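You operate a simulated robot arm through the tools that you are given. There is no shell and no other tool. Be economical: measure what you need, move in short steps, check, and stop when the job is done.

You are at the controls of a simulated two-armed robot. One attempt, no reset.

TASK
Take the grey cloth from the teal table and lay it out flat on the beige table.
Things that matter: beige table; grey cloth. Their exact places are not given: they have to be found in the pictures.

Only the result counts: the job must be done as asked and must still hold three seconds after the hand-in. Knocking over, shifting, dropping, spilling or breaking anything else fails it. Flat cloth is picked up by pressing the open fingertips on it (5 to 10 N) and closing them slowly along it; thin cloth reads only 2 to 8 mm in the jaws.

THE ROBOT
Two 7-joint arms with two-finger parallel grippers on one trunk, on a base that drives. Base frame: it is fixed to the floor where the robot stands at the start and does not move with it; the origin is under the middle of the robot, x ahead of it, y to its left, z up; the surface under the hand at the start is at about z = 800. Units: mm, degrees, N and s.
The left shoulder is at the start at [70, 177, 820], the right one opposite. With the tool pointing down near the work surface each hand reaches from about 100 to 680 mm from the robot's upright axis, wherever it stands, measured 20 degrees to its own side. Places, roughly: beige table [700, 1600, 800]. Payload 3.43 kg a hand.
The TCP of each hand is the grasp point between the finger pads, 30 mm short of the fingertips. In the tool frame z runs along the fingers and y along their closing line. Largest opening 94 mm; finger width 28, thickness 10; the body of the gripper, 50 by 96 mm, starts 55 mm behind the TCP.
Orientation is that of the tool frame in the base frame, as a unit quaternion [x, y, z, w]. With the fingers straight down and closing along the base's y, the tool's x points along the base's -x, its y along +y and its z along -z.

THE INTERFACE
- The arms move only by the tool jog_arm. It takes "left_plan", "right_plan" or both (then of equal length, played together; a hand with none holds still); each is one flat list of numbers, 6 for each row, row after row: the shift along the base's x, y, z in units of 150 mm (1.0 is 150 mm), then the turn, a rotation vector about the base's x, y, z in units of 90 degrees (1.0 is 90 degrees). In form: [tx, ty, tz, ax, ay, az, tx, ty, tz, ax, ay, az, ...]. A call has 1 to 20 rows; each row is the pose to reach, as a shift and turn from the pose commanded when the call began. "left_fingers" and "right_fingers" are, for a hand that has rows, the opening, from 0 (shut) to 1 (fully open), set as the call begins (left out, the last holds). A call with a number of a shift or a turn outside -1 to 1 is refused whole. Rows are played at 5 a second. More than 50 mm and 8.6 degrees between two rows, or a gripper value outside its range, and nothing of the call is played. A pose out of reach is approached as far as the arm can. The call stops where the force on the tool passes 40 N (or 10 N more than at its start, if that is more) or the arm is blocked; 0.2 s more then pass. Each finger travels about 153 mm/s and halts on what it meets, pressing with about 26 N; the grip force reading is that of the motor and also rises with nothing between the fingers. The clock runs only during rows and for 0.2 s after the last one: add rows that repeat a pose to give the fingers time. The reply holds the time, the measured pose of the TCP, the force on the tool along the base axes, the opening and the grip force, in the units named above and with some noise, with the torque about the TCP (base axes, N m) and any sound that the robot's microphone picked up.
- Cameras (640 x 400 px; columns grow to the right, rows downward): "scene" is now at [143.8, 6.2, 1169.3]; the picture's right is [-0.05, -1.00, -0.00], its down [-0.36, 0.02, -0.93] and it looks along [0.93, -0.05, -0.36] (base axes); focal length 270 px, centre (320, 200). "left" rides on the left gripper at [76, -14, -102] in its tool frame; the picture's right is [0.18, 0.98, 0.00], its down [-0.75, 0.14, -0.64] and it looks along [-0.63, 0.12, 0.77] (tool axes); focal length 243 px, centre (320, 200). "right" rides on the right gripper at [76, 14, -103] in its tool frame; the picture's right is [-0.18, 0.98, 0.00], its down [-0.75, -0.14, -0.64] and it looks along [-0.63, -0.12, 0.77] (tool axes); focal length 243 px, centre (320, 200).
- capture(camera): a new picture of that camera. No time passes.
- raise_lower(by): slides the trunk up (or, below 0, down) by that many mm; the arms and the scene camera ride with it, the base frame stays. It gives what a move gives, with no picture.
- roll_base(legs): drives the robot by 1 to 6 legs, each [ahead, turn to the left] in mm and degrees, along the robot's own axes; the way and the turn of a leg run together, so that a leg with both is an arc; at most 1500 mm and 180 degrees a leg. The arms and the cameras ride along, it lands a little off, and it stops where it bumps. It gives what a move gives.
- head_to(pan, tilt): turns the head with the scene camera to pan (to the left, within 86 degrees either way) and tilt (down, from -29 to 69), counted from straight ahead of the robot. It gives what a move gives.
- probe_pixels(camera, pixels): there is no depth. For up to 12 entries [column, row, z] of the newest picture of that camera ("zoom" is the newest enlarged one), the place [x, y] in the base frame at which the ray of that pixel passes the height z, good to about 2 mm, but the place of the scene camera against the robot may be out by one fixed shift of up to 18 mm in any direction. No time passes.
- enlarge(camera, box): a new picture of the part [left, top, right, bottom] of that camera's present view, enlarged. No time passes.
- sign_off(): hands the job in; it is judged then, once.

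Go step by step. Measure first, check grasps and placings, and put right what went wrong. The budget is 80 turns and 62 pictures, counting those below and the enlarged ones. Unless the task says otherwise, let go and move clear before handing in, and close with one line.

The tools are called after "Call:" as a command line: name --argument value ..., lists and objects as JSON in quotes. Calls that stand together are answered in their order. jog_arm: Moves the arms, as the interface text tells. Its arguments: {"type":"object","properties":{"left_plan":{"type":"array"},"left_fingers":{"type":"number"},"right_plan":{"type":"array"},"right_fingers":{"type":"number"}},"required":[]} The other tools are called the same way: raise_lower (by) slides the trunk up or down; roll_base (legs) drives the base; head_to (pan, tilt) turns the head that bears the scene camera; capture (camera) takes a picture; probe_pixels (camera, pixels) gives the place at which the rays of pixels pass given heights; enlarge (camera, box) takes an enlarged picture of a part of a camera's view; sign_off () hands the job in.

At the start:

```text
clock: 0.0
left_tcp_pos: [495.6, 150.1, 1035.3]
left_tcp_rot: [0.0, 1.0, 0.0, 0.0]
left_ft_force: [0.0, 0.3, -0.2]
left_ft_torque: [-0.02, 0.0, 0.03]
left_finger_gap: 94.1
left_grip_force: 0.1
right_tcp_pos: [352.6, -236.4, 962.3]
right_tcp_rot: [-0.001, 1.0, 0.0, 0.001]
right_ft_force: [-0.6, 1.2, -0.6]
right_ft_torque: [0.0, -0.02, -0.04]
right_finger_gap: 93.9
right_grip_force: 0.1
trunk travel left (down, up): [-400.0, 440.0]
robot x, y, heading: [-2.5, 0.6, -0.1]
head pan, tilt: [-2.8, 21.1]
```

scene: 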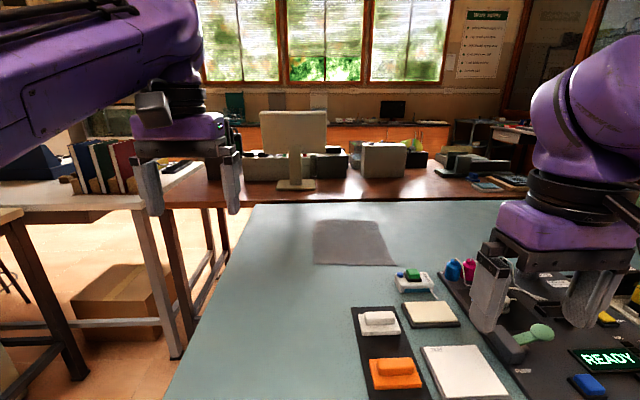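
right: 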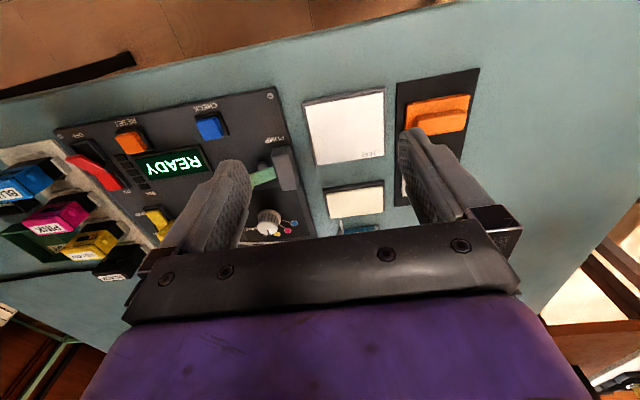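
left: 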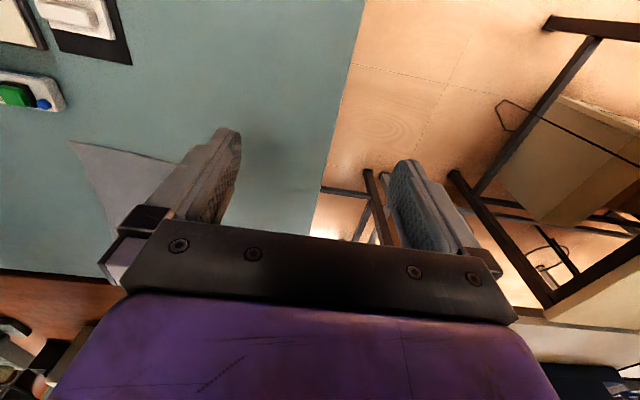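

The grey cloth lies on the teal table, its corners at about (314,221), (376,221), (396,265), (313,264). I'll probe those and turn the head left to find the beige table.

Call:
probe_pixels --camera "scene" --pixels '[[314, 221, 800], [376, 221, 800], [396, 265, 800], [313, 264, 800], [250, 205, 800], [165, 400, 800], [415, 280, 800], [500, 200, 800]]'

Call:
enlarge --camera "scene" --box '[240, 190, 440, 315]'

Call:
head_to --pan 65 --tilt 21

Call:
capture --camera "scene"

```text
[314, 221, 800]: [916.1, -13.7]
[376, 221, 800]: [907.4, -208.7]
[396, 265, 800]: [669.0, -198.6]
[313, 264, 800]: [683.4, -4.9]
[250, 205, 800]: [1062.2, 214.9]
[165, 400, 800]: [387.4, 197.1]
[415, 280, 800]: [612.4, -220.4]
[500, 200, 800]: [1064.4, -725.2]
```

```text
3.20 times, centred on (340, 252) of scene
```

zoom: 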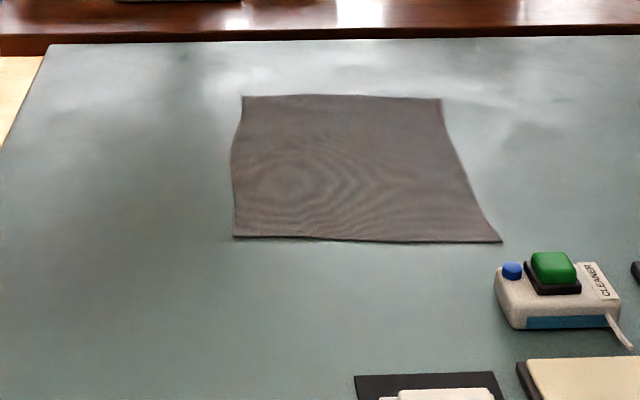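

```text
clock: 1.4
left_tcp_pos: [496.4, 151.3, 1035.9]
left_tcp_rot: [-0.001, 1.0, 0.0, 0.0]
left_ft_force: [-0.2, -0.4, -0.7]
left_ft_torque: [0.0, 0.0, 0.01]
left_finger_gap: 94.0
left_grip_force: 0.1
right_tcp_pos: [352.4, -236.7, 962.9]
right_tcp_rot: [-0.001, 1.0, 0.0, 0.0]
right_ft_force: [0.0, -0.3, 0.0]
right_ft_torque: [0.02, 0.0, -0.03]
right_finger_gap: 93.8
right_grip_force: 0.1
trunk travel left (down, up): [-400.0, 440.0]
robot x, y, heading: [-0.1, 1.9, 0.0]
head pan, tilt: [65.0, 21.0]
```

```text
57 pictures are left
```

scene: 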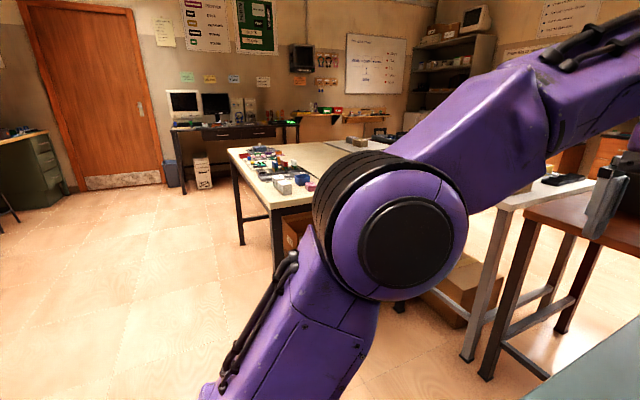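

The far left table with a light top at (230..330,140..210) is partly hidden by the arm. I'll probe its corners and the light table at right (500,205).

Call:
probe_pixels --camera "scene" --pixels '[[228, 150, 800], [270, 209, 800], [312, 205, 800], [345, 140, 800], [500, 207, 800], [520, 210, 800], [560, 178, 800], [290, 192, 800]]'

Call:
head_to --pan 30 --tilt 21

Call:
capture --camera "scene"

```text
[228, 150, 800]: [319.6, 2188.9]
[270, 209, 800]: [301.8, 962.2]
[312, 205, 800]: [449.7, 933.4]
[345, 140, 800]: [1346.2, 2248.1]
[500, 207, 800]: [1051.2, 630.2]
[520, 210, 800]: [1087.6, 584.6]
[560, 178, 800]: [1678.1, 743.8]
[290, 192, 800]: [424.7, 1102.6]
```

```text
clock: 2.4
left_tcp_pos: [496.1, 151.0, 1034.7]
left_tcp_rot: [0.0, 1.0, 0.0, 0.001]
left_ft_force: [-0.3, -0.5, 0.6]
left_ft_torque: [0.01, 0.0, 0.03]
left_finger_gap: 93.9
left_grip_force: 0.0
right_tcp_pos: [351.8, -236.2, 962.6]
right_tcp_rot: [-0.001, 1.0, 0.0, 0.001]
right_ft_force: [0.1, -0.2, -0.1]
right_ft_torque: [-0.01, 0.0, 0.01]
right_finger_gap: 93.9
right_grip_force: 0.1
trunk travel left (down, up): [-400.0, 440.0]
robot x, y, heading: [0.9, 3.2, -0.3]
head pan, tilt: [30.0, 21.0]
```

```text
56 pictures are left
```

scene: 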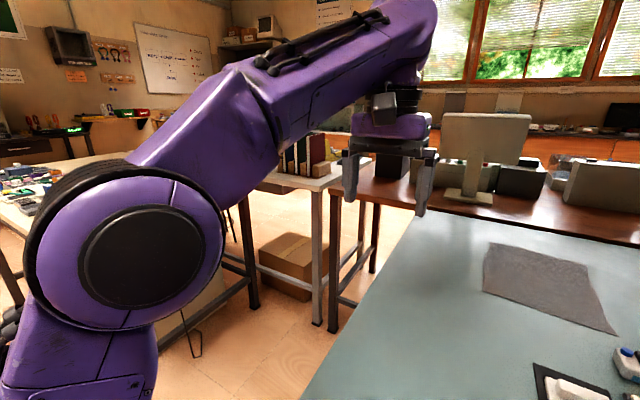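

Beige table spans roughly x 300+, y 950–2200. Now I find the teal table's near edge using the right hand view (edge from (0,105) to (430,8)).

Call:
probe_pixels --camera "right" --pixels '[[10, 100, 800], [200, 60, 800], [430, 8, 800], [540, 320, 800], [630, 130, 800]]'

Call:
probe_pixels --camera "left" --pixels '[[70, 142, 800], [105, 225, 800], [175, 162, 800], [20, 272, 800], [365, 10, 800]]'

Call:
head_to --pan 0 --tilt 60

Call:
capture --camera "scene"

```text
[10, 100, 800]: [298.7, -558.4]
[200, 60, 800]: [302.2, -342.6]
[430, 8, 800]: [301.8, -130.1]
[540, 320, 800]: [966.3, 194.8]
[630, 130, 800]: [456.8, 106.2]
```

```text
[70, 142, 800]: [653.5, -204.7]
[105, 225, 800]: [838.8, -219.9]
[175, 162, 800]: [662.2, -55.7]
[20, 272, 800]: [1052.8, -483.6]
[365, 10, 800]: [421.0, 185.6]
```

```text
clock: 3.5
left_tcp_pos: [495.9, 149.7, 1034.4]
left_tcp_rot: [0.0, 1.0, 0.0, -0.001]
left_ft_force: [-0.3, -0.2, -0.2]
left_ft_torque: [0.01, 0.03, -0.01]
left_finger_gap: 94.1
left_grip_force: 0.0
right_tcp_pos: [353.0, -235.7, 963.1]
right_tcp_rot: [-0.001, 1.0, 0.0, 0.002]
right_ft_force: [-0.5, -0.6, 0.0]
right_ft_torque: [-0.01, -0.02, 0.02]
right_finger_gap: 94.0
right_grip_force: 0.1
trunk travel left (down, up): [-400.0, 440.0]
robot x, y, heading: [-0.8, -1.0, -0.1]
head pan, tilt: [0.0, 60.0]
```

```text
55 pictures are left
```

scene: 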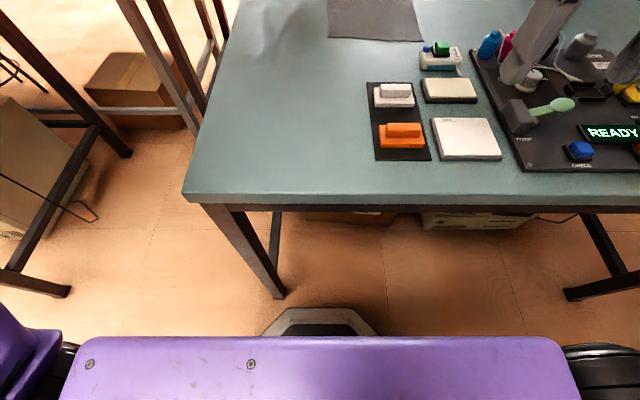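

Teal table's near edge is at x≈302, the cloth's near edge at x≈655, just out of comfortable reach, so I'd like to roll ~90 mm ahead. I check the right elbow's clearance to the table edge first.

Call:
head_to --pan -60 --tilt 50

Call:
capture --camera "scene"

Call:
head_to --pan 60 --tilt 50

Call:
capture --camera "scene"

```text
clock: 4.8
left_tcp_pos: [496.2, 151.2, 1037.4]
left_tcp_rot: [-0.001, 1.0, 0.0, 0.001]
left_ft_force: [0.1, 0.4, 0.7]
left_ft_torque: [0.03, -0.02, -0.04]
left_finger_gap: 94.1
left_grip_force: 0.1
right_tcp_pos: [352.5, -236.3, 962.9]
right_tcp_rot: [-0.001, 1.0, 0.0, 0.001]
right_ft_force: [0.0, -0.3, 0.4]
right_ft_torque: [0.01, 0.0, 0.01]
right_finger_gap: 94.0
right_grip_force: 0.0
trunk travel left (down, up): [-400.0, 440.0]
robot x, y, heading: [2.2, -2.3, -0.2]
head pan, tilt: [-60.0, 50.0]
```

```text
54 pictures are left
```

scene: 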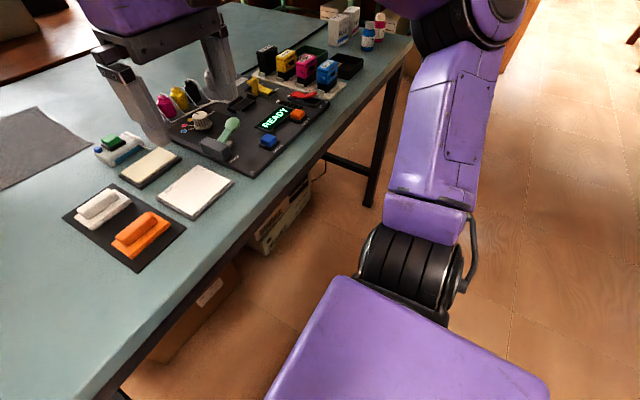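

```text
clock: 6.8
left_tcp_pos: [496.6, 150.2, 1034.7]
left_tcp_rot: [0.001, 1.0, 0.0, 0.0]
left_ft_force: [0.7, 1.1, 0.8]
left_ft_torque: [0.01, 0.01, 0.0]
left_finger_gap: 93.9
left_grip_force: 0.1
right_tcp_pos: [352.0, -235.5, 962.0]
right_tcp_rot: [-0.001, 1.0, 0.0, 0.002]
right_ft_force: [0.1, -0.8, 0.4]
right_ft_torque: [-0.02, 0.01, 0.0]
right_finger_gap: 94.3
right_grip_force: 0.0
trunk travel left (down, up): [-400.0, 440.0]
robot x, y, heading: [2.0, 0.9, 0.4]
head pan, tilt: [60.0, 50.0]
```

```text
53 pictures are left
```

scene: 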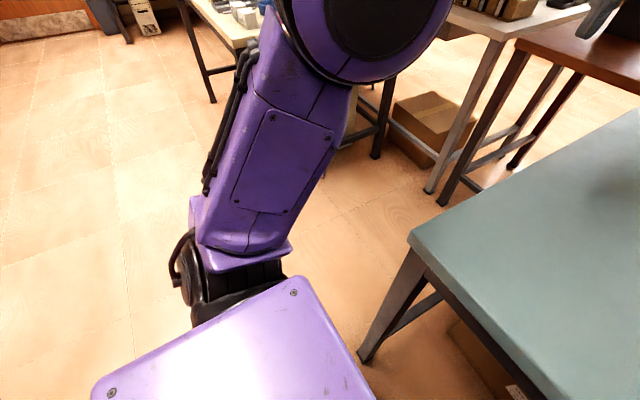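

Elbows are above the shoulders and clear of the table; boxes under it are at x>600. I roll 90 mm ahead and look at the cloth from the scene camera.

Call:
roll_base --legs '[[90, 0]]'

Call:
head_to --pan -5 --tilt 35

Call:
capture --camera "left"

```text
clock: 8.0
left_tcp_pos: [575.5, 143.2, 1034.6]
left_tcp_rot: [0.004, 1.0, 0.001, -0.001]
left_ft_force: [-0.7, -0.1, -0.4]
left_ft_torque: [0.03, -0.05, -0.01]
left_finger_gap: 94.2
left_grip_force: 0.1
right_tcp_pos: [428.5, -244.4, 962.2]
right_tcp_rot: [0.004, 1.0, 0.0, 0.001]
right_ft_force: [-0.4, 0.7, 0.7]
right_ft_torque: [0.05, -0.02, -0.01]
right_finger_gap: 94.1
right_grip_force: 0.0
trunk travel left (down, up): [-400.0, 440.0]
robot x, y, heading: [80.4, -7.3, -1.1]
head pan, tilt: [60.0, 50.0]
stopped in leg 1: the robot was blocked; the commanded pose is now the measured one
```

```text
clock: 9.3
left_tcp_pos: [577.8, 143.0, 1033.5]
left_tcp_rot: [0.005, 1.0, 0.0, -0.002]
left_ft_force: [0.4, 0.3, -0.1]
left_ft_torque: [0.01, 0.03, -0.02]
left_finger_gap: 93.8
left_grip_force: 0.1
right_tcp_pos: [428.6, -243.4, 963.9]
right_tcp_rot: [0.005, 1.0, -0.001, 0.001]
right_ft_force: [0.1, -0.1, 0.0]
right_ft_torque: [-0.01, -0.01, 0.0]
right_finger_gap: 94.0
right_grip_force: 0.1
trunk travel left (down, up): [-400.0, 440.0]
robot x, y, heading: [73.7, -5.9, -1.2]
head pan, tilt: [-5.0, 35.0]
```

```text
52 pictures are left
```

left: 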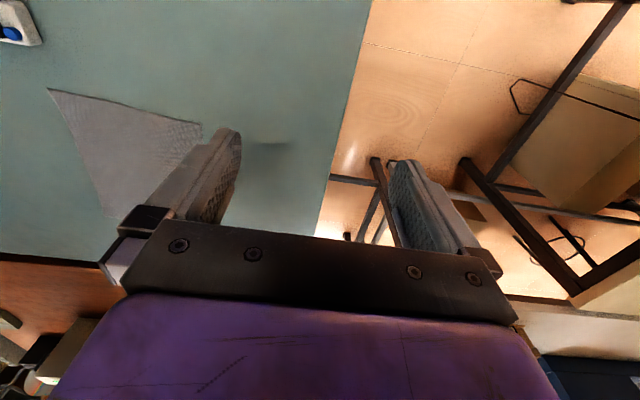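

The base was blocked after about 75 mm; good enough. I probe the cloth corners (47,89), (202,124) in the left view.

Call:
roll_base --legs '[[-6, 0]]'

Call:
capture --camera "scene"

Call:
enlarge --camera "left" --box '[0, 60, 240, 270]'

Call:
probe_pixels --camera "left" --pixels '[[47, 89, 802], [202, 124, 802], [120, 105, 802], [105, 215, 802], [0, 255, 800], [365, 10, 800], [335, 160, 800]]'

```text
clock: 10.1
left_tcp_pos: [570.9, 142.9, 1033.7]
left_tcp_rot: [0.004, 1.0, -0.001, -0.001]
left_ft_force: [-0.6, 0.8, 0.1]
left_ft_torque: [-0.02, -0.01, 0.0]
left_finger_gap: 93.7
left_grip_force: 0.0
right_tcp_pos: [423.2, -242.9, 962.4]
right_tcp_rot: [0.004, 1.0, 0.0, 0.001]
right_ft_force: [-0.4, -0.1, -1.1]
right_ft_torque: [-0.01, -0.02, 0.0]
right_finger_gap: 93.9
right_grip_force: 0.0
trunk travel left (down, up): [-400.0, 440.0]
robot x, y, heading: [71.6, -7.3, -1.2]
head pan, tilt: [-5.0, 35.0]
```

```text
51 pictures are left
```

scene: 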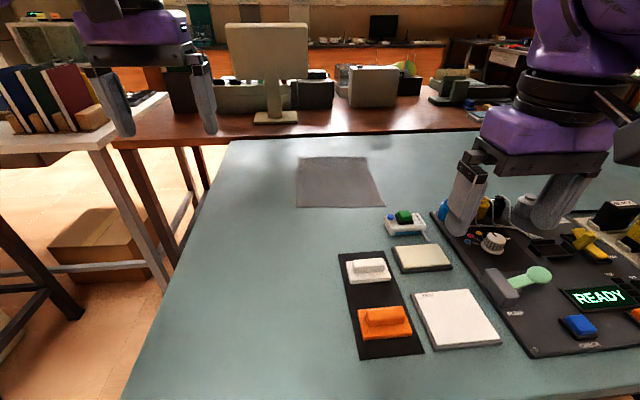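

```text
1.90 times, centred on (120, 165) of left
```

zoom: 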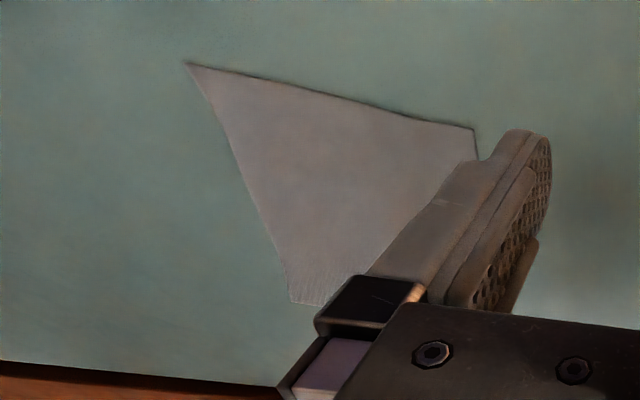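

```text
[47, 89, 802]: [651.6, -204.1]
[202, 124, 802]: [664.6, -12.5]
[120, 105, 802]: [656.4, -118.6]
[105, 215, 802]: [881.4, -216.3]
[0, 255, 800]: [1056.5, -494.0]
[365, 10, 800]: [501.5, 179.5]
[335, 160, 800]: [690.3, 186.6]
```

The cloth's near corners are at about (652,-204) and (664,-12). I bring both hands above that near edge with jaws part-open, in two calls.

Call:
jog_arm --left_plan '[0.1, -0.183, 0, 0, 0, 0, 0.2, -0.367, 0, 0, 0, 0, 0.3, -0.55, 0, 0, 0, 0, 0.4, -0.733, 0, 0, 0, 0]' --right_plan '[0.217, 0.067, 0, 0, 0, 0, 0.433, 0.133, 0, 0, 0, 0, 0.65, 0.2, 0, 0, 0, 0, 0.867, 0.267, 0, 0, 0, 0]' --left_fingers 0.45 --right_fingers 0.45

Call:
jog_arm --left_plan '[0.075, -0.133, -0.2, 0, 0, 0, 0.15, -0.267, -0.4, 0, 0, 0, 0.225, -0.4, -0.6, 0, 0, 0, 0.3, -0.533, -0.8, 0, 0, 0, 0.3, -0.533, -0.8, 0, 0, 0]' --right_plan '[0.19, 0.055, 0, 0, 0, 0, 0.38, 0.11, 0, 0, 0, 0, 0.57, 0.165, 0, 0, 0, 0, 0.767, 0.22, -0.2, 0, 0, 0, 0.767, 0.22, -0.35, 0, 0, 0]'

Call:
capture --camera "right"

Call:
capture --camera "left"

```text
clock: 11.1
left_tcp_pos: [597.8, 75.4, 1026.2]
left_tcp_rot: [0.005, 1.0, 0.0, -0.001]
left_ft_force: [-0.5, 0.1, 0.1]
left_ft_torque: [-0.01, -0.02, -0.01]
left_finger_gap: 42.3
left_grip_force: 0.0
left hand out of reach, approached as far as the arm can: row 2, 3, 4
right_tcp_pos: [553.5, -201.6, 961.5]
right_tcp_rot: [0.004, 1.0, -0.001, 0.0]
right_ft_force: [0.5, 0.4, -0.4]
right_ft_torque: [0.01, 0.02, -0.02]
right_finger_gap: 42.3
right_grip_force: 0.0
trunk travel left (down, up): [-400.0, 440.0]
robot x, y, heading: [72.4, -6.6, -1.1]
head pan, tilt: [-5.0, 35.0]
```

```text
clock: 12.2
left_tcp_pos: [637.1, -4.0, 907.8]
left_tcp_rot: [0.006, 1.0, 0.0, 0.0]
left_ft_force: [-0.3, -0.4, 0.0]
left_ft_torque: [-0.01, -0.03, -0.02]
left_finger_gap: 42.3
left_grip_force: 0.0
right_tcp_pos: [667.9, -169.9, 910.4]
right_tcp_rot: [0.004, 1.0, -0.001, 0.0]
right_ft_force: [0.3, -0.3, -0.5]
right_ft_torque: [0.01, -0.01, -0.01]
right_finger_gap: 41.8
right_grip_force: 0.1
trunk travel left (down, up): [-400.0, 440.0]
robot x, y, heading: [72.3, -4.5, -1.2]
head pan, tilt: [-5.0, 35.0]
```

```text
49 pictures are left
```

right: 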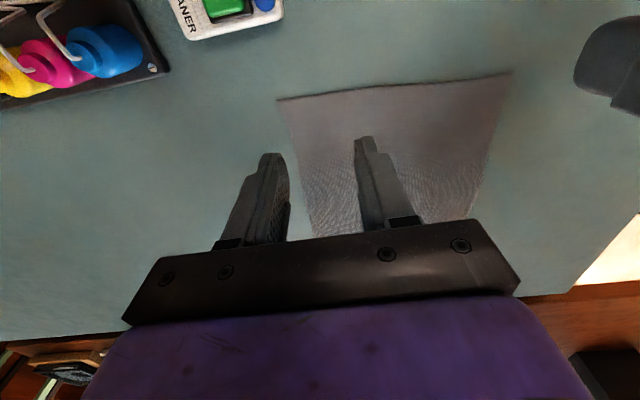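

```text
48 pictures are left
```

left: 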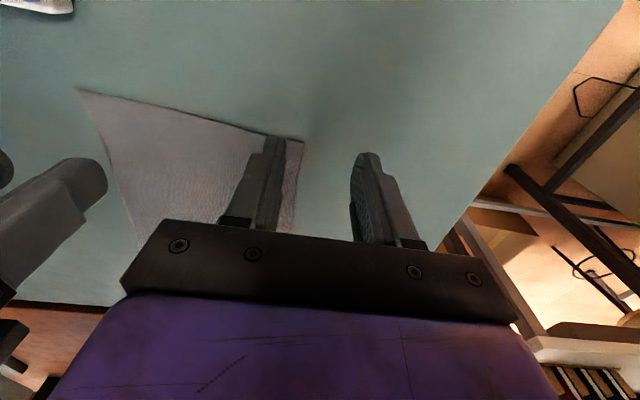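

Right hand is at its spot, the left is 40 mm short in x and y. I verify the corners in the right view (278,100), (512,73) before correcting.

Call:
probe_pixels --camera "right" --pixels '[[278, 100, 802], [512, 73, 802], [395, 87, 802]]'

Call:
probe_pixels --camera "left" --pixels '[[78, 88, 802], [304, 141, 802]]'

Call:
jog_arm --left_plan '[0.13, -0.143, 0, 0, 0, 0, 0.26, -0.287, -0.2, 0, 0, 0, 0.26, -0.287, -0.35, 0, 0, 0]' --right_plan '[0, 0, -0.1, 0, 0, 0, 0, 0, -0.2, 0, 0, 0, 0, 0, -0.35, 0, 0, 0]'

```text
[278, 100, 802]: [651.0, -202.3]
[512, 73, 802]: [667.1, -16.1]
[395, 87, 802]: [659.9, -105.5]
```

```text
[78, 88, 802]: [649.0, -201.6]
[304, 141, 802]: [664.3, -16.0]
```

```text
clock: 13.1
left_tcp_pos: [672.8, -17.5, 857.2]
left_tcp_rot: [0.005, 1.0, 0.001, -0.001]
left_ft_force: [-0.8, -0.7, 0.3]
left_ft_torque: [-0.01, 0.0, 0.03]
left_finger_gap: 42.2
left_grip_force: 0.0
left hand out of reach, approached as far as the arm can: row 1, 2, 3
right_tcp_pos: [667.3, -169.4, 857.0]
right_tcp_rot: [0.005, 1.0, -0.001, 0.002]
right_ft_force: [-1.7, 0.5, 0.1]
right_ft_torque: [0.01, -0.02, 0.05]
right_finger_gap: 42.1
right_grip_force: 0.0
trunk travel left (down, up): [-400.0, 440.0]
robot x, y, heading: [74.3, -4.3, -0.9]
head pan, tilt: [-5.0, 35.0]
```

The left arm is at its limit at (673,-17). Raising the trunk 160 mm should give horizontal reach; the hands rise with it and I bring them back down.

Call:
raise_lower --by 160

Call:
jog_arm --left_plan '[0.0, -0.04, -0.25, 0, 0, 0, 0.0, -0.12, -0.5, 0, 0, 0, 0.0, -0.18, -0.75, 0, 0, 0, 0.0, -0.18, -1, 0, 0, 0, 0.0, -0.18, -1, 0, 0, 0]' --right_plan '[0, 0, -0.25, 0, 0, 0, 0, 0, -0.5, 0, 0, 0, 0, 0, -0.75, 0, 0, 0, 0, 0, -1, 0, 0, 0, 0, 0, -1, 0, 0, 0]'

```text
clock: 14.9
left_tcp_pos: [673.2, -17.3, 1014.1]
left_tcp_rot: [0.005, 1.0, 0.0, -0.001]
left_ft_force: [-0.3, -0.5, -0.5]
left_ft_torque: [-0.04, 0.0, -0.03]
left_finger_gap: 42.3
left_grip_force: 0.1
right_tcp_pos: [667.7, -170.6, 1015.0]
right_tcp_rot: [0.005, 1.0, -0.001, 0.0]
right_ft_force: [0.1, -0.9, 0.1]
right_ft_torque: [-0.02, -0.03, -0.01]
right_finger_gap: 42.4
right_grip_force: 0.1
trunk travel left (down, up): [-560.0, 280.0]
robot x, y, heading: [74.7, -4.8, -1.1]
head pan, tilt: [-5.0, 35.0]
```

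```text
clock: 16.1
left_tcp_pos: [675.2, -43.5, 862.8]
left_tcp_rot: [0.002, 1.0, -0.001, -0.002]
left_ft_force: [-0.6, -0.3, 0.0]
left_ft_torque: [0.03, -0.04, 0.0]
left_finger_gap: 42.2
left_grip_force: 0.1
right_tcp_pos: [668.1, -172.4, 862.9]
right_tcp_rot: [0.004, 1.0, 0.0, 0.001]
right_ft_force: [0.0, -0.5, 0.3]
right_ft_torque: [0.0, -0.01, 0.01]
right_finger_gap: 42.4
right_grip_force: 0.0
trunk travel left (down, up): [-560.0, 280.0]
robot x, y, heading: [72.5, -5.0, -1.0]
head pan, tilt: [-5.0, 35.0]
```

Both hands are in place now. I shift them slightly inward and descend to just above the cloth.

Call:
jog_arm --left_plan '[0.0, -0.03, -0.1, 0, 0, 0, 0.0, -0.03, -0.18, 0, 0, 0, 0.0, -0.03, -0.2, 0, 0, 0]' --right_plan '[0, 0.03, -0.1, 0, 0, 0, 0, 0.03, -0.18, 0, 0, 0, 0, 0.03, -0.2, 0, 0, 0]'

Call:
jog_arm --left_plan '[0.0, 0, -0.006, 0, 0, 0, 0, 0, -0.012, 0, 0, 0, 0, 0, -0.018, 0, 0, 0]' --right_plan '[0.0, 0, -0.006, 0, 0, 0, 0, 0, -0.012, 0, 0, 0, 0, 0, -0.018, 0, 0, 0]'

Call:
capture --camera "right"

Call:
capture --camera "left"

```text
clock: 16.9
left_tcp_pos: [675.9, -48.6, 836.1]
left_tcp_rot: [0.005, 1.0, 0.0, -0.002]
left_ft_force: [0.7, 0.6, 0.0]
left_ft_torque: [0.03, 0.02, 0.02]
left_finger_gap: 42.3
left_grip_force: 0.1
right_tcp_pos: [668.6, -166.5, 836.0]
right_tcp_rot: [0.005, 1.0, 0.0, 0.0]
right_ft_force: [0.2, 0.0, 0.4]
right_ft_torque: [-0.02, -0.01, -0.01]
right_finger_gap: 42.5
right_grip_force: 0.0
trunk travel left (down, up): [-560.0, 280.0]
robot x, y, heading: [75.8, -7.0, -1.1]
head pan, tilt: [-5.0, 35.0]
```

```text
clock: 17.7
left_tcp_pos: [674.9, -48.0, 832.3]
left_tcp_rot: [0.004, 1.0, 0.0, -0.002]
left_ft_force: [1.2, -1.0, -0.8]
left_ft_torque: [0.02, -0.02, 0.01]
left_finger_gap: 42.3
left_grip_force: 0.0
right_tcp_pos: [668.4, -165.5, 834.4]
right_tcp_rot: [0.003, 1.0, -0.001, -0.001]
right_ft_force: [0.1, -0.4, 0.2]
right_ft_torque: [0.01, 0.02, 0.01]
right_finger_gap: 42.1
right_grip_force: 0.1
trunk travel left (down, up): [-560.0, 280.0]
robot x, y, heading: [70.5, -6.3, -0.9]
head pan, tilt: [-5.0, 35.0]
```

```text
47 pictures are left
```

right: 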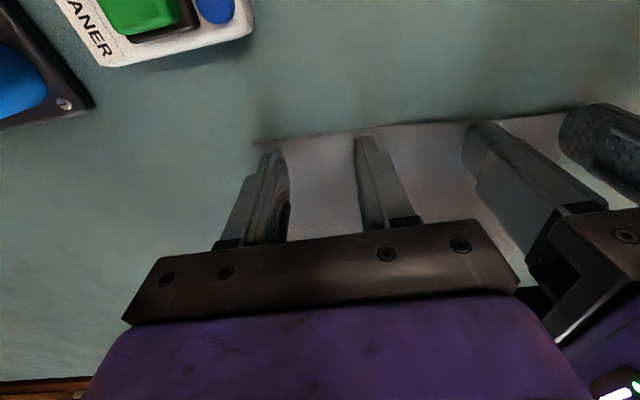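

```text
46 pictures are left
```

left: 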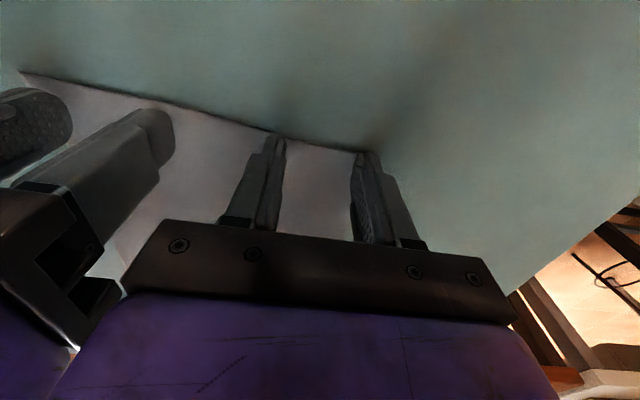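

Fingertips sit inside both corners. I press down in small steps.

Call:
jog_arm --left_plan '[0.0, 0, -0.005, 0, 0, 0, 0, 0, -0.01, 0, 0, 0, 0, 0, -0.015, 0, 0, 0]' --right_plan '[0.0, 0, -0.005, 0, 0, 0, 0, 0, -0.01, 0, 0, 0, 0, 0, -0.015, 0, 0, 0]'

Call:
jog_arm --left_plan '[0.0, 0, -0.004, 0, 0, 0, 0, 0, -0.008, 0, 0, 0]' --right_plan '[0.0, 0, -0.004, 0, 0, 0, 0, 0, -0.008, 0, 0, 0]'

```text
clock: 18.5
left_tcp_pos: [673.2, -48.2, 831.1]
left_tcp_rot: [0.004, 1.0, -0.001, 0.0]
left_ft_force: [0.6, 0.3, 5.5]
left_ft_torque: [0.08, -0.08, -0.04]
left_finger_gap: 42.3
left_grip_force: 0.0
right_tcp_pos: [668.8, -166.6, 831.5]
right_tcp_rot: [0.004, 1.0, -0.002, 0.001]
right_ft_force: [0.2, -0.7, 0.6]
right_ft_torque: [-0.01, 0.01, 0.02]
right_finger_gap: 42.4
right_grip_force: 0.0
trunk travel left (down, up): [-560.0, 280.0]
robot x, y, heading: [74.4, -5.1, -1.3]
head pan, tilt: [-5.0, 35.0]
```

```text
clock: 19.1
left_tcp_pos: [672.0, -48.4, 830.8]
left_tcp_rot: [0.004, 1.0, 0.0, 0.0]
left_ft_force: [3.6, -2.2, 20.0]
left_ft_torque: [0.1, -0.08, -0.05]
left_finger_gap: 42.2
left_grip_force: 0.1
right_tcp_pos: [667.9, -165.2, 831.7]
right_tcp_rot: [0.004, 1.0, -0.001, 0.002]
right_ft_force: [-0.8, -0.4, 0.7]
right_ft_torque: [0.05, -0.03, 0.0]
right_finger_gap: 42.2
right_grip_force: 0.1
trunk travel left (down, up): [-560.0, 280.0]
robot x, y, heading: [73.0, -4.1, -1.0]
head pan, tilt: [-5.0, 35.0]
```

Left presses 20 N (too much), right not yet touching. Left up 0.9 mm, right down.

Call:
jog_arm --left_plan '[0.0, 0, -0.0, 0, 0, 0, 0, 0, 0.006, 0, 0, 0]' --right_plan '[0.0, 0, -0.005, 0, 0, 0, 0, 0, -0.009, 0, 0, 0]'

```text
clock: 19.7
left_tcp_pos: [670.2, -48.3, 830.8]
left_tcp_rot: [0.005, 1.0, 0.001, -0.001]
left_ft_force: [3.1, -0.5, 14.6]
left_ft_torque: [0.11, -0.14, -0.02]
left_finger_gap: 42.4
left_grip_force: 0.1
right_tcp_pos: [668.2, -165.4, 831.9]
right_tcp_rot: [0.005, 1.0, -0.001, 0.001]
right_ft_force: [-1.4, 0.6, 7.2]
right_ft_torque: [0.06, 0.08, -0.02]
right_finger_gap: 42.2
right_grip_force: 0.1
trunk travel left (down, up): [-560.0, 280.0]
robot x, y, heading: [73.3, -3.3, -0.9]
head pan, tilt: [-5.0, 35.0]
```

Right is at 7 N, left 15 N. I ease the left by 0.6 mm and begin closing both slowly.

Call:
jog_arm --left_plan '[0, 0, 0.004, 0, 0, 0, 0, 0, 0.004, 0, 0, 0]' --right_plan '[0, 0, 0, 0, 0, 0, 0, 0, 0, 0, 0, 0]' --left_fingers 0.4 --right_fingers 0.4

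Call:
jog_arm --left_plan '[0, 0, 0, 0, 0, 0]' --right_plan '[0, 0, 0, 0, 0, 0]' --left_fingers 0.34 --right_fingers 0.34

Call:
capture --camera "right"

Call:
capture --camera "left"

```text
clock: 20.3
left_tcp_pos: [670.1, -47.8, 832.0]
left_tcp_rot: [0.005, 1.0, 0.0, -0.002]
left_ft_force: [-0.6, 0.4, 2.2]
left_ft_torque: [0.02, -0.03, 0.01]
left_finger_gap: 37.2
left_grip_force: 0.1
right_tcp_pos: [667.7, -165.3, 831.6]
right_tcp_rot: [0.004, 1.0, 0.0, 0.002]
right_ft_force: [-1.9, 0.9, 13.4]
right_ft_torque: [0.11, 0.18, -0.02]
right_finger_gap: 36.5
right_grip_force: 0.0
trunk travel left (down, up): [-560.0, 280.0]
robot x, y, heading: [69.8, -5.3, -0.8]
head pan, tilt: [-5.0, 35.0]
```

```text
clock: 20.7
left_tcp_pos: [670.1, -46.3, 831.9]
left_tcp_rot: [0.005, 1.0, 0.0, -0.001]
left_ft_force: [-0.1, 0.2, -0.2]
left_ft_torque: [0.0, 0.07, 0.0]
left_finger_gap: 32.0
left_grip_force: 0.0
right_tcp_pos: [668.3, -166.0, 831.6]
right_tcp_rot: [0.005, 1.0, -0.001, 0.003]
right_ft_force: [1.3, -0.3, 16.0]
right_ft_torque: [0.08, 0.14, 0.0]
right_finger_gap: 30.8
right_grip_force: 0.1
trunk travel left (down, up): [-560.0, 280.0]
robot x, y, heading: [71.5, -2.2, -1.2]
head pan, tilt: [-5.0, 35.0]
```

```text
45 pictures are left
```

right: 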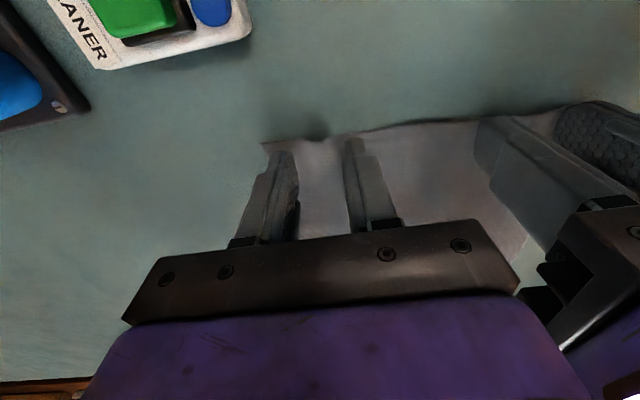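

```text
44 pictures are left
```

left: 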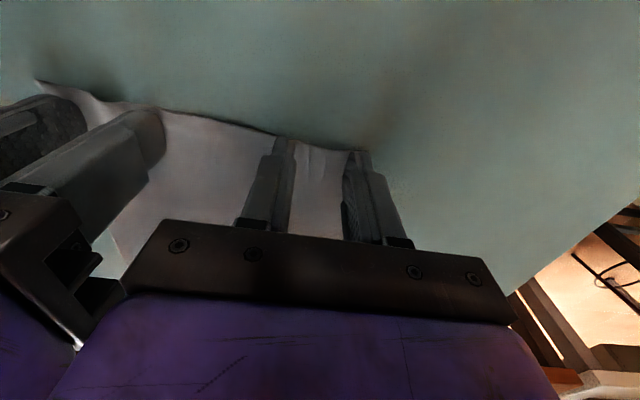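

The cloth is bulging between both pairs of fingers. I trim the pressure (left down 0.8, right up 0.4) and keep closing.

Call:
jog_arm --left_plan '[0, 0, -0.005, 0, 0, 0, 0, 0, -0.005, 0, 0, 0]' --right_plan '[0, 0, 0.003, 0, 0, 0, 0, 0, 0.003, 0, 0, 0]'

Call:
jog_arm --left_plan '[0, 0, 0, 0, 0, 0]' --right_plan '[0, 0, 0, 0, 0, 0]' --left_fingers 0.28 --right_fingers 0.28

```text
clock: 21.3
left_tcp_pos: [671.6, -48.4, 831.2]
left_tcp_rot: [0.004, 1.0, -0.001, 0.0]
left_ft_force: [-0.2, -0.4, 4.8]
left_ft_torque: [0.04, 0.0, 0.04]
left_finger_gap: 32.1
left_grip_force: 0.1
right_tcp_pos: [668.2, -165.8, 831.9]
right_tcp_rot: [0.006, 1.0, -0.001, 0.002]
right_ft_force: [3.1, -1.0, 16.8]
right_ft_torque: [0.1, 0.05, 0.0]
right_finger_gap: 31.0
right_grip_force: 0.1
trunk travel left (down, up): [-560.0, 280.0]
robot x, y, heading: [73.1, -7.2, -1.3]
head pan, tilt: [-5.0, 35.0]
```

```text
clock: 21.7
left_tcp_pos: [671.3, -47.9, 832.4]
left_tcp_rot: [0.004, 1.0, 0.0, 0.0]
left_ft_force: [0.5, -0.5, 5.0]
left_ft_torque: [0.03, -0.04, 0.05]
left_finger_gap: 25.9
left_grip_force: 0.0
right_tcp_pos: [666.7, -164.7, 830.6]
right_tcp_rot: [0.004, 1.0, -0.001, 0.002]
right_ft_force: [0.9, -0.5, 19.0]
right_ft_torque: [0.09, 0.14, -0.02]
right_finger_gap: 24.6
right_grip_force: 0.1
trunk travel left (down, up): [-560.0, 280.0]
robot x, y, heading: [75.2, -3.1, -1.1]
head pan, tilt: [-5.0, 35.0]
```

Right reads 19 N, left 5 N. I ease the right by 0.9 mm and go on closing.

Call:
jog_arm --left_plan '[0, 0, -0.002, 0, 0, 0]' --right_plan '[0, 0, 0.006, 0, 0, 0]' --left_fingers 0.22 --right_fingers 0.22

Call:
jog_arm --left_plan '[0, 0, 0, 0, 0, 0]' --right_plan '[0, 0, 0, 0, 0, 0]' --left_fingers 0.17 --right_fingers 0.17

```text
clock: 22.1
left_tcp_pos: [672.1, -48.2, 830.8]
left_tcp_rot: [0.004, 1.0, 0.001, 0.0]
left_ft_force: [0.8, 0.1, 10.0]
left_ft_torque: [0.08, -0.05, 0.0]
left_finger_gap: 19.5
left_grip_force: 0.0
right_tcp_pos: [666.9, -166.0, 831.2]
right_tcp_rot: [0.005, 1.0, -0.001, 0.0]
right_ft_force: [1.4, -0.9, 11.9]
right_ft_torque: [-0.01, 0.06, 0.02]
right_finger_gap: 20.0
right_grip_force: 0.0
trunk travel left (down, up): [-560.0, 280.0]
robot x, y, heading: [71.5, -3.0, -1.1]
head pan, tilt: [-5.0, 35.0]
```

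```text
clock: 22.5
left_tcp_pos: [671.0, -49.1, 830.5]
left_tcp_rot: [0.005, 1.0, -0.001, -0.001]
left_ft_force: [-0.8, -0.8, 8.1]
left_ft_torque: [0.04, -0.01, -0.01]
left_finger_gap: 15.4
left_grip_force: 0.1
right_tcp_pos: [666.5, -165.0, 830.6]
right_tcp_rot: [0.005, 1.0, -0.001, 0.001]
right_ft_force: [-0.1, -0.2, 8.4]
right_ft_torque: [0.02, 0.1, 0.05]
right_finger_gap: 15.2
right_grip_force: 0.1
trunk travel left (down, up): [-560.0, 280.0]
robot x, y, heading: [70.2, -5.3, -1.1]
head pan, tilt: [-5.0, 35.0]
```

Both press at about 8 N with 15 mm gap. I finish closing in steps.

Call:
jog_arm --left_plan '[0, 0, 0, 0, 0, 0]' --right_plan '[0, 0, 0, 0, 0, 0]' --left_fingers 0.11 --right_fingers 0.11

Call:
jog_arm --left_plan '[0, 0, 0, 0, 0, 0]' --right_plan '[0, 0, 0, 0, 0, 0]' --left_fingers 0.05 --right_fingers 0.05

Call:
jog_arm --left_plan '[0, 0, 0, 0, 0, 0, 0, 0, 0, 0, 0, 0]' --right_plan '[0, 0, 0, 0, 0, 0, 0, 0, 0, 0, 0, 0]' --left_fingers 0 --right_fingers 0

Call:
capture --camera "right"

Call:
capture --camera "left"

```text
clock: 22.9
left_tcp_pos: [671.7, -47.2, 830.4]
left_tcp_rot: [0.004, 1.0, -0.001, 0.0]
left_ft_force: [-0.4, -1.9, 8.8]
left_ft_torque: [0.0, -0.01, -0.03]
left_finger_gap: 9.4
left_grip_force: 0.0
right_tcp_pos: [666.0, -165.9, 831.9]
right_tcp_rot: [0.005, 1.0, -0.001, 0.001]
right_ft_force: [0.0, 1.3, 7.2]
right_ft_torque: [0.05, 0.07, 0.0]
right_finger_gap: 10.2
right_grip_force: 0.1
trunk travel left (down, up): [-560.0, 280.0]
robot x, y, heading: [75.4, -5.0, -1.2]
head pan, tilt: [-5.0, 35.0]
```

```text
clock: 23.3
left_tcp_pos: [671.6, -47.9, 831.4]
left_tcp_rot: [0.004, 1.0, -0.001, 0.0]
left_ft_force: [-0.6, -4.7, 9.4]
left_ft_torque: [-0.13, -0.01, -0.04]
left_finger_gap: 6.6
left_grip_force: 1.7
right_tcp_pos: [666.5, -164.9, 831.3]
right_tcp_rot: [0.004, 1.0, 0.0, 0.001]
right_ft_force: [-0.4, 3.9, 4.1]
right_ft_torque: [0.22, 0.01, 0.04]
right_finger_gap: 6.3
right_grip_force: 25.7
trunk travel left (down, up): [-560.0, 280.0]
robot x, y, heading: [74.0, -5.6, -1.0]
head pan, tilt: [-5.0, 35.0]
```

```text
clock: 23.9
left_tcp_pos: [670.6, -49.5, 830.2]
left_tcp_rot: [0.004, 1.0, -0.001, 0.001]
left_ft_force: [-1.0, -10.7, 12.6]
left_ft_torque: [-0.27, -0.02, -0.02]
left_finger_gap: 1.7
left_grip_force: 26.1
right_tcp_pos: [666.4, -164.5, 831.0]
right_tcp_rot: [0.005, 1.0, 0.0, 0.001]
right_ft_force: [1.8, 10.6, 3.1]
right_ft_torque: [0.33, 0.0, 0.05]
right_finger_gap: 6.4
right_grip_force: 26.0
trunk travel left (down, up): [-560.0, 280.0]
robot x, y, heading: [70.9, -5.5, -1.0]
head pan, tilt: [-5.0, 35.0]
```

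```text
43 pictures are left
```

right: 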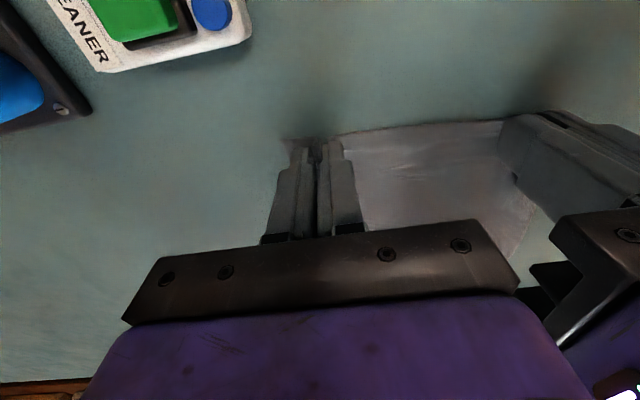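

```text
42 pictures are left
```

left: 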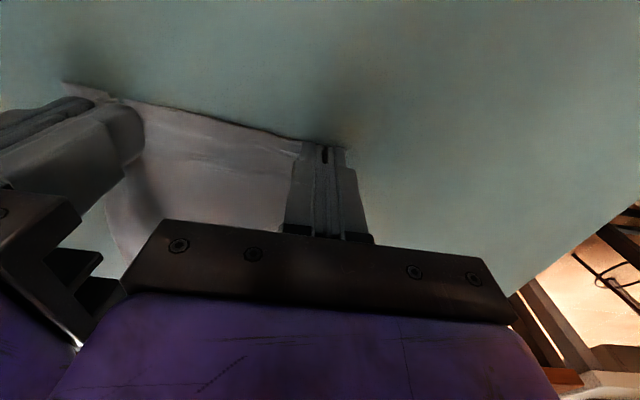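

Right holds (6.4 mm). Left reads 1.7 mm but a pull of about 10 N runs between the hands, so it may hold just a bit. I relax the hands toward each other, lift slightly and look.

Call:
jog_arm --left_plan '[0, -0.02, 0, 0, 0, 0, 0, -0.04, 0.04, 0, 0, 0, 0, -0.04, 0.1, 0, 0, 0]' --right_plan '[0, 0.02, 0, 0, 0, 0, 0, 0.04, 0.04, 0, 0, 0, 0, 0.04, 0.1, 0, 0, 0]'

Call:
capture --camera "left"

Call:
capture --camera "right"

```text
clock: 24.7
left_tcp_pos: [671.7, -55.5, 844.5]
left_tcp_rot: [0.004, 1.0, 0.001, -0.001]
left_ft_force: [0.7, 0.0, 0.0]
left_ft_torque: [0.0, 0.0, 0.0]
left_finger_gap: 1.7
left_grip_force: 25.4
right_tcp_pos: [667.8, -161.1, 846.2]
right_tcp_rot: [0.003, 1.0, -0.001, -0.001]
right_ft_force: [-0.9, 0.3, 0.1]
right_ft_torque: [-0.01, -0.04, 0.04]
right_finger_gap: 5.8
right_grip_force: 26.1
trunk travel left (down, up): [-560.0, 280.0]
robot x, y, heading: [72.4, -5.0, -1.2]
head pan, tilt: [-5.0, 35.0]
```

```text
41 pictures are left
```

left: 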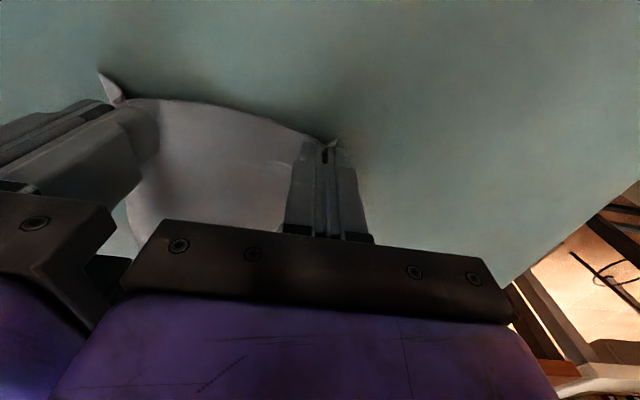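

```text
40 pictures are left
```

right: 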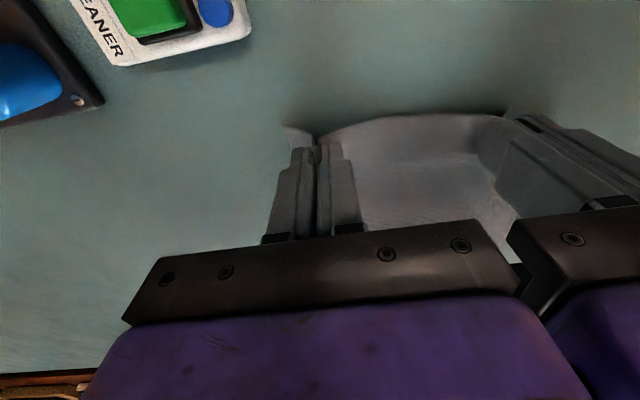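

Both look to be holding (left a small pinch at (330,148)). I lift further, slowly, and check.

Call:
jog_arm --left_plan '[0, 0, 0.1, 0, 0, 0, 0, 0, 0.2, 0, 0, 0, 0, 0, 0.3, 0, 0, 0, 0, 0, 0.4, 0, 0, 0, 0, 0, 0.4, 0, 0, 0]' --right_plan '[0, 0, 0.1, 0, 0, 0, 0, 0, 0.2, 0, 0, 0, 0, 0, 0.3, 0, 0, 0, 0, 0, 0.4, 0, 0, 0, 0, 0, 0.4, 0, 0, 0]'

Call:
enlarge --camera "left" --box '[80, 50, 400, 250]'

Call:
capture --camera "scene"

```text
clock: 25.9
left_tcp_pos: [673.5, -55.3, 906.0]
left_tcp_rot: [0.005, 1.0, 0.0, -0.001]
left_ft_force: [-0.3, 0.6, 0.4]
left_ft_torque: [0.0, 0.0, 0.02]
left_finger_gap: 1.6
left_grip_force: 25.6
right_tcp_pos: [669.9, -159.6, 906.2]
right_tcp_rot: [0.004, 1.0, -0.002, 0.0]
right_ft_force: [-0.2, -0.6, -0.3]
right_ft_torque: [0.03, 0.01, 0.0]
right_finger_gap: 5.7
right_grip_force: 26.0
trunk travel left (down, up): [-560.0, 280.0]
robot x, y, heading: [70.9, -1.7, -1.1]
head pan, tilt: [-5.0, 35.0]
```

```text
2.00 times, centred on (240, 150) of left
```

zoom: 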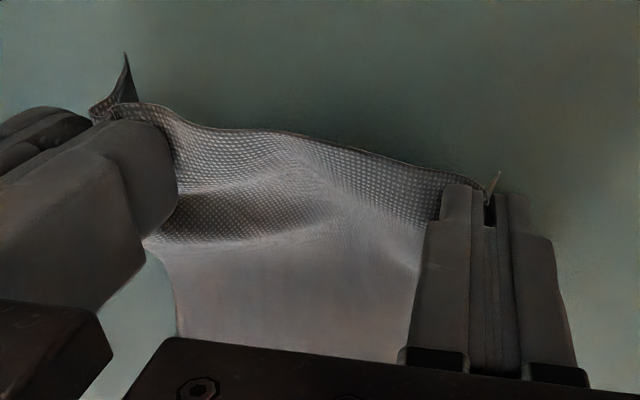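

```text
38 pictures are left
```

scene: 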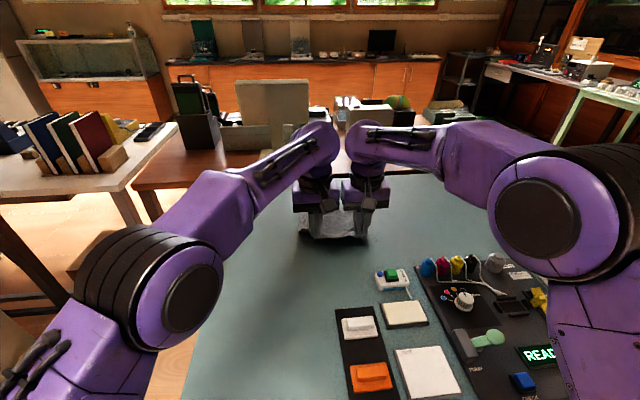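

Both hands hold their corners (zoom: left pinch at (490,190), right at (120,100)). I raise the trunk 240 mm so the cloth hangs clear, and check.

Call:
raise_lower --by 240

Call:
capture --camera "scene"

```text
clock: 28.4
left_tcp_pos: [671.6, -54.9, 1144.9]
left_tcp_rot: [0.004, 1.0, 0.0, -0.001]
left_ft_force: [0.6, 0.2, 0.2]
left_ft_torque: [-0.04, -0.02, -0.02]
left_finger_gap: 1.6
left_grip_force: 26.2
right_tcp_pos: [669.8, -159.6, 1145.2]
right_tcp_rot: [0.004, 1.0, -0.001, 0.0]
right_ft_force: [-0.9, 0.3, -0.1]
right_ft_torque: [0.02, 0.0, 0.02]
right_finger_gap: 6.1
right_grip_force: 25.8
trunk travel left (down, up): [-800.0, 40.0]
robot x, y, heading: [73.1, -8.8, -1.1]
head pan, tilt: [-5.0, 35.0]
```

```text
37 pictures are left
```

scene: 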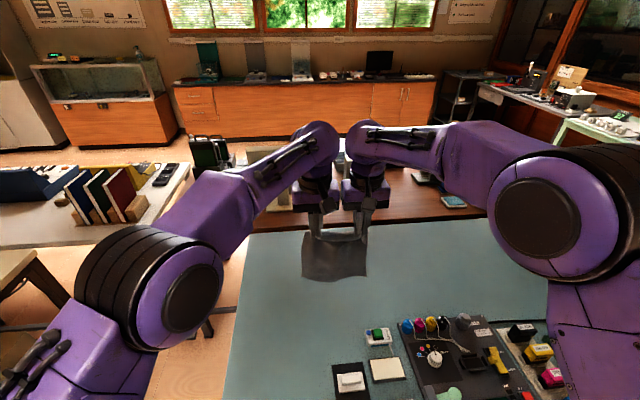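

The cloth hangs clear of the table from both hands. I back off 350 mm and turn left 60°, then look at the beige table.

Call:
roll_base --legs '[[-350, 0], [0, 60]]'

Call:
head_to --pan 0 --tilt 25

Call:
capture --camera "scene"

```text
clock: 33.2
left_tcp_pos: [84.7, 488.8, 1143.5]
left_tcp_rot: [-0.486, 0.874, 0.0, -0.002]
left_ft_force: [0.1, -0.2, 0.5]
left_ft_torque: [0.01, 0.01, -0.03]
left_finger_gap: 1.9
left_grip_force: 25.8
right_tcp_pos: [171.1, 431.7, 1144.8]
right_tcp_rot: [-0.486, 0.874, -0.001, 0.0]
right_ft_force: [0.4, -0.2, 0.6]
right_ft_torque: [-0.02, -0.06, 0.03]
right_finger_gap: 6.0
right_grip_force: 26.2
trunk travel left (down, up): [-800.0, 40.0]
robot x, y, heading: [-270.8, 0.1, 57.7]
head pan, tilt: [-5.0, 35.0]
```

```text
clock: 34.0
left_tcp_pos: [82.4, 489.0, 1144.1]
left_tcp_rot: [-0.487, 0.874, -0.001, -0.002]
left_ft_force: [-0.3, -0.4, -0.5]
left_ft_torque: [-0.01, -0.01, -0.02]
left_finger_gap: 1.7
left_grip_force: 25.6
right_tcp_pos: [172.3, 432.5, 1145.2]
right_tcp_rot: [-0.486, 0.874, -0.001, 0.001]
right_ft_force: [-0.7, 0.1, 0.1]
right_ft_torque: [-0.02, 0.05, -0.02]
right_finger_gap: 5.7
right_grip_force: 26.5
trunk travel left (down, up): [-800.0, 40.0]
robot x, y, heading: [-270.3, 1.0, 57.5]
head pan, tilt: [0.0, 25.0]
```

```text
36 pictures are left
```

scene: 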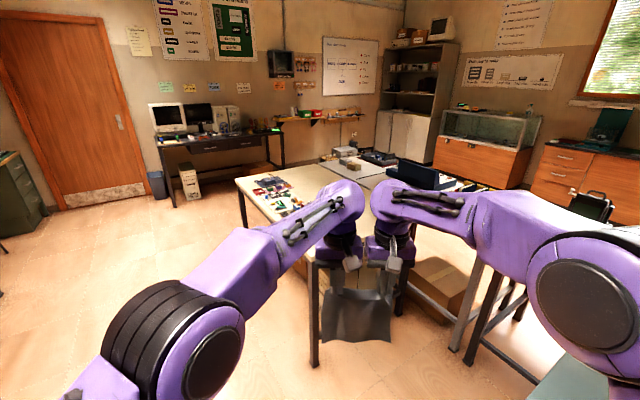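

The beige table (corner (236,178)) is partly hidden by the arms. I turn to face along +y, drive past it on its open side, and look right at it.

Call:
roll_base --legs '[[0, 32.3], [1000, 0]]'

Call:
head_to --pan -70 --tilt 35

Call:
capture --camera "scene"

```text
clock: 40.7
left_tcp_pos: [-200.4, 1587.5, 1145.1]
left_tcp_rot: [-0.699, 0.715, -0.001, -0.002]
left_ft_force: [0.3, 0.9, -0.1]
left_ft_torque: [-0.01, 0.0, -0.04]
left_finger_gap: 2.0
left_grip_force: 25.9
right_tcp_pos: [-96.0, 1582.8, 1145.1]
right_tcp_rot: [-0.7, 0.714, 0.0, 0.002]
right_ft_force: [-0.4, -0.7, -0.2]
right_ft_torque: [-0.01, 0.01, -0.02]
right_finger_gap: 2.1
right_grip_force: 26.1
trunk travel left (down, up): [-800.0, 40.0]
robot x, y, heading: [-258.8, 990.4, 88.0]
head pan, tilt: [0.0, 25.0]
```

```text
clock: 42.1
left_tcp_pos: [-199.5, 1586.6, 1144.7]
left_tcp_rot: [-0.699, 0.715, 0.0, -0.001]
left_ft_force: [0.3, -0.4, -0.2]
left_ft_torque: [0.01, 0.0, -0.02]
left_finger_gap: 1.8
left_grip_force: 26.2
right_tcp_pos: [-95.2, 1582.2, 1144.3]
right_tcp_rot: [-0.699, 0.715, 0.0, 0.001]
right_ft_force: [0.0, 0.7, 0.0]
right_ft_torque: [-0.02, -0.01, 0.02]
right_finger_gap: 2.1
right_grip_force: 26.5
trunk travel left (down, up): [-800.0, 40.0]
robot x, y, heading: [-258.1, 986.5, 88.2]
head pan, tilt: [-70.0, 35.0]
```

```text
35 pictures are left
```

scene: 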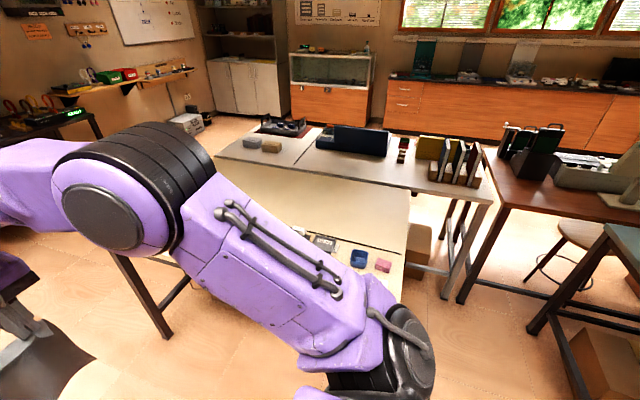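

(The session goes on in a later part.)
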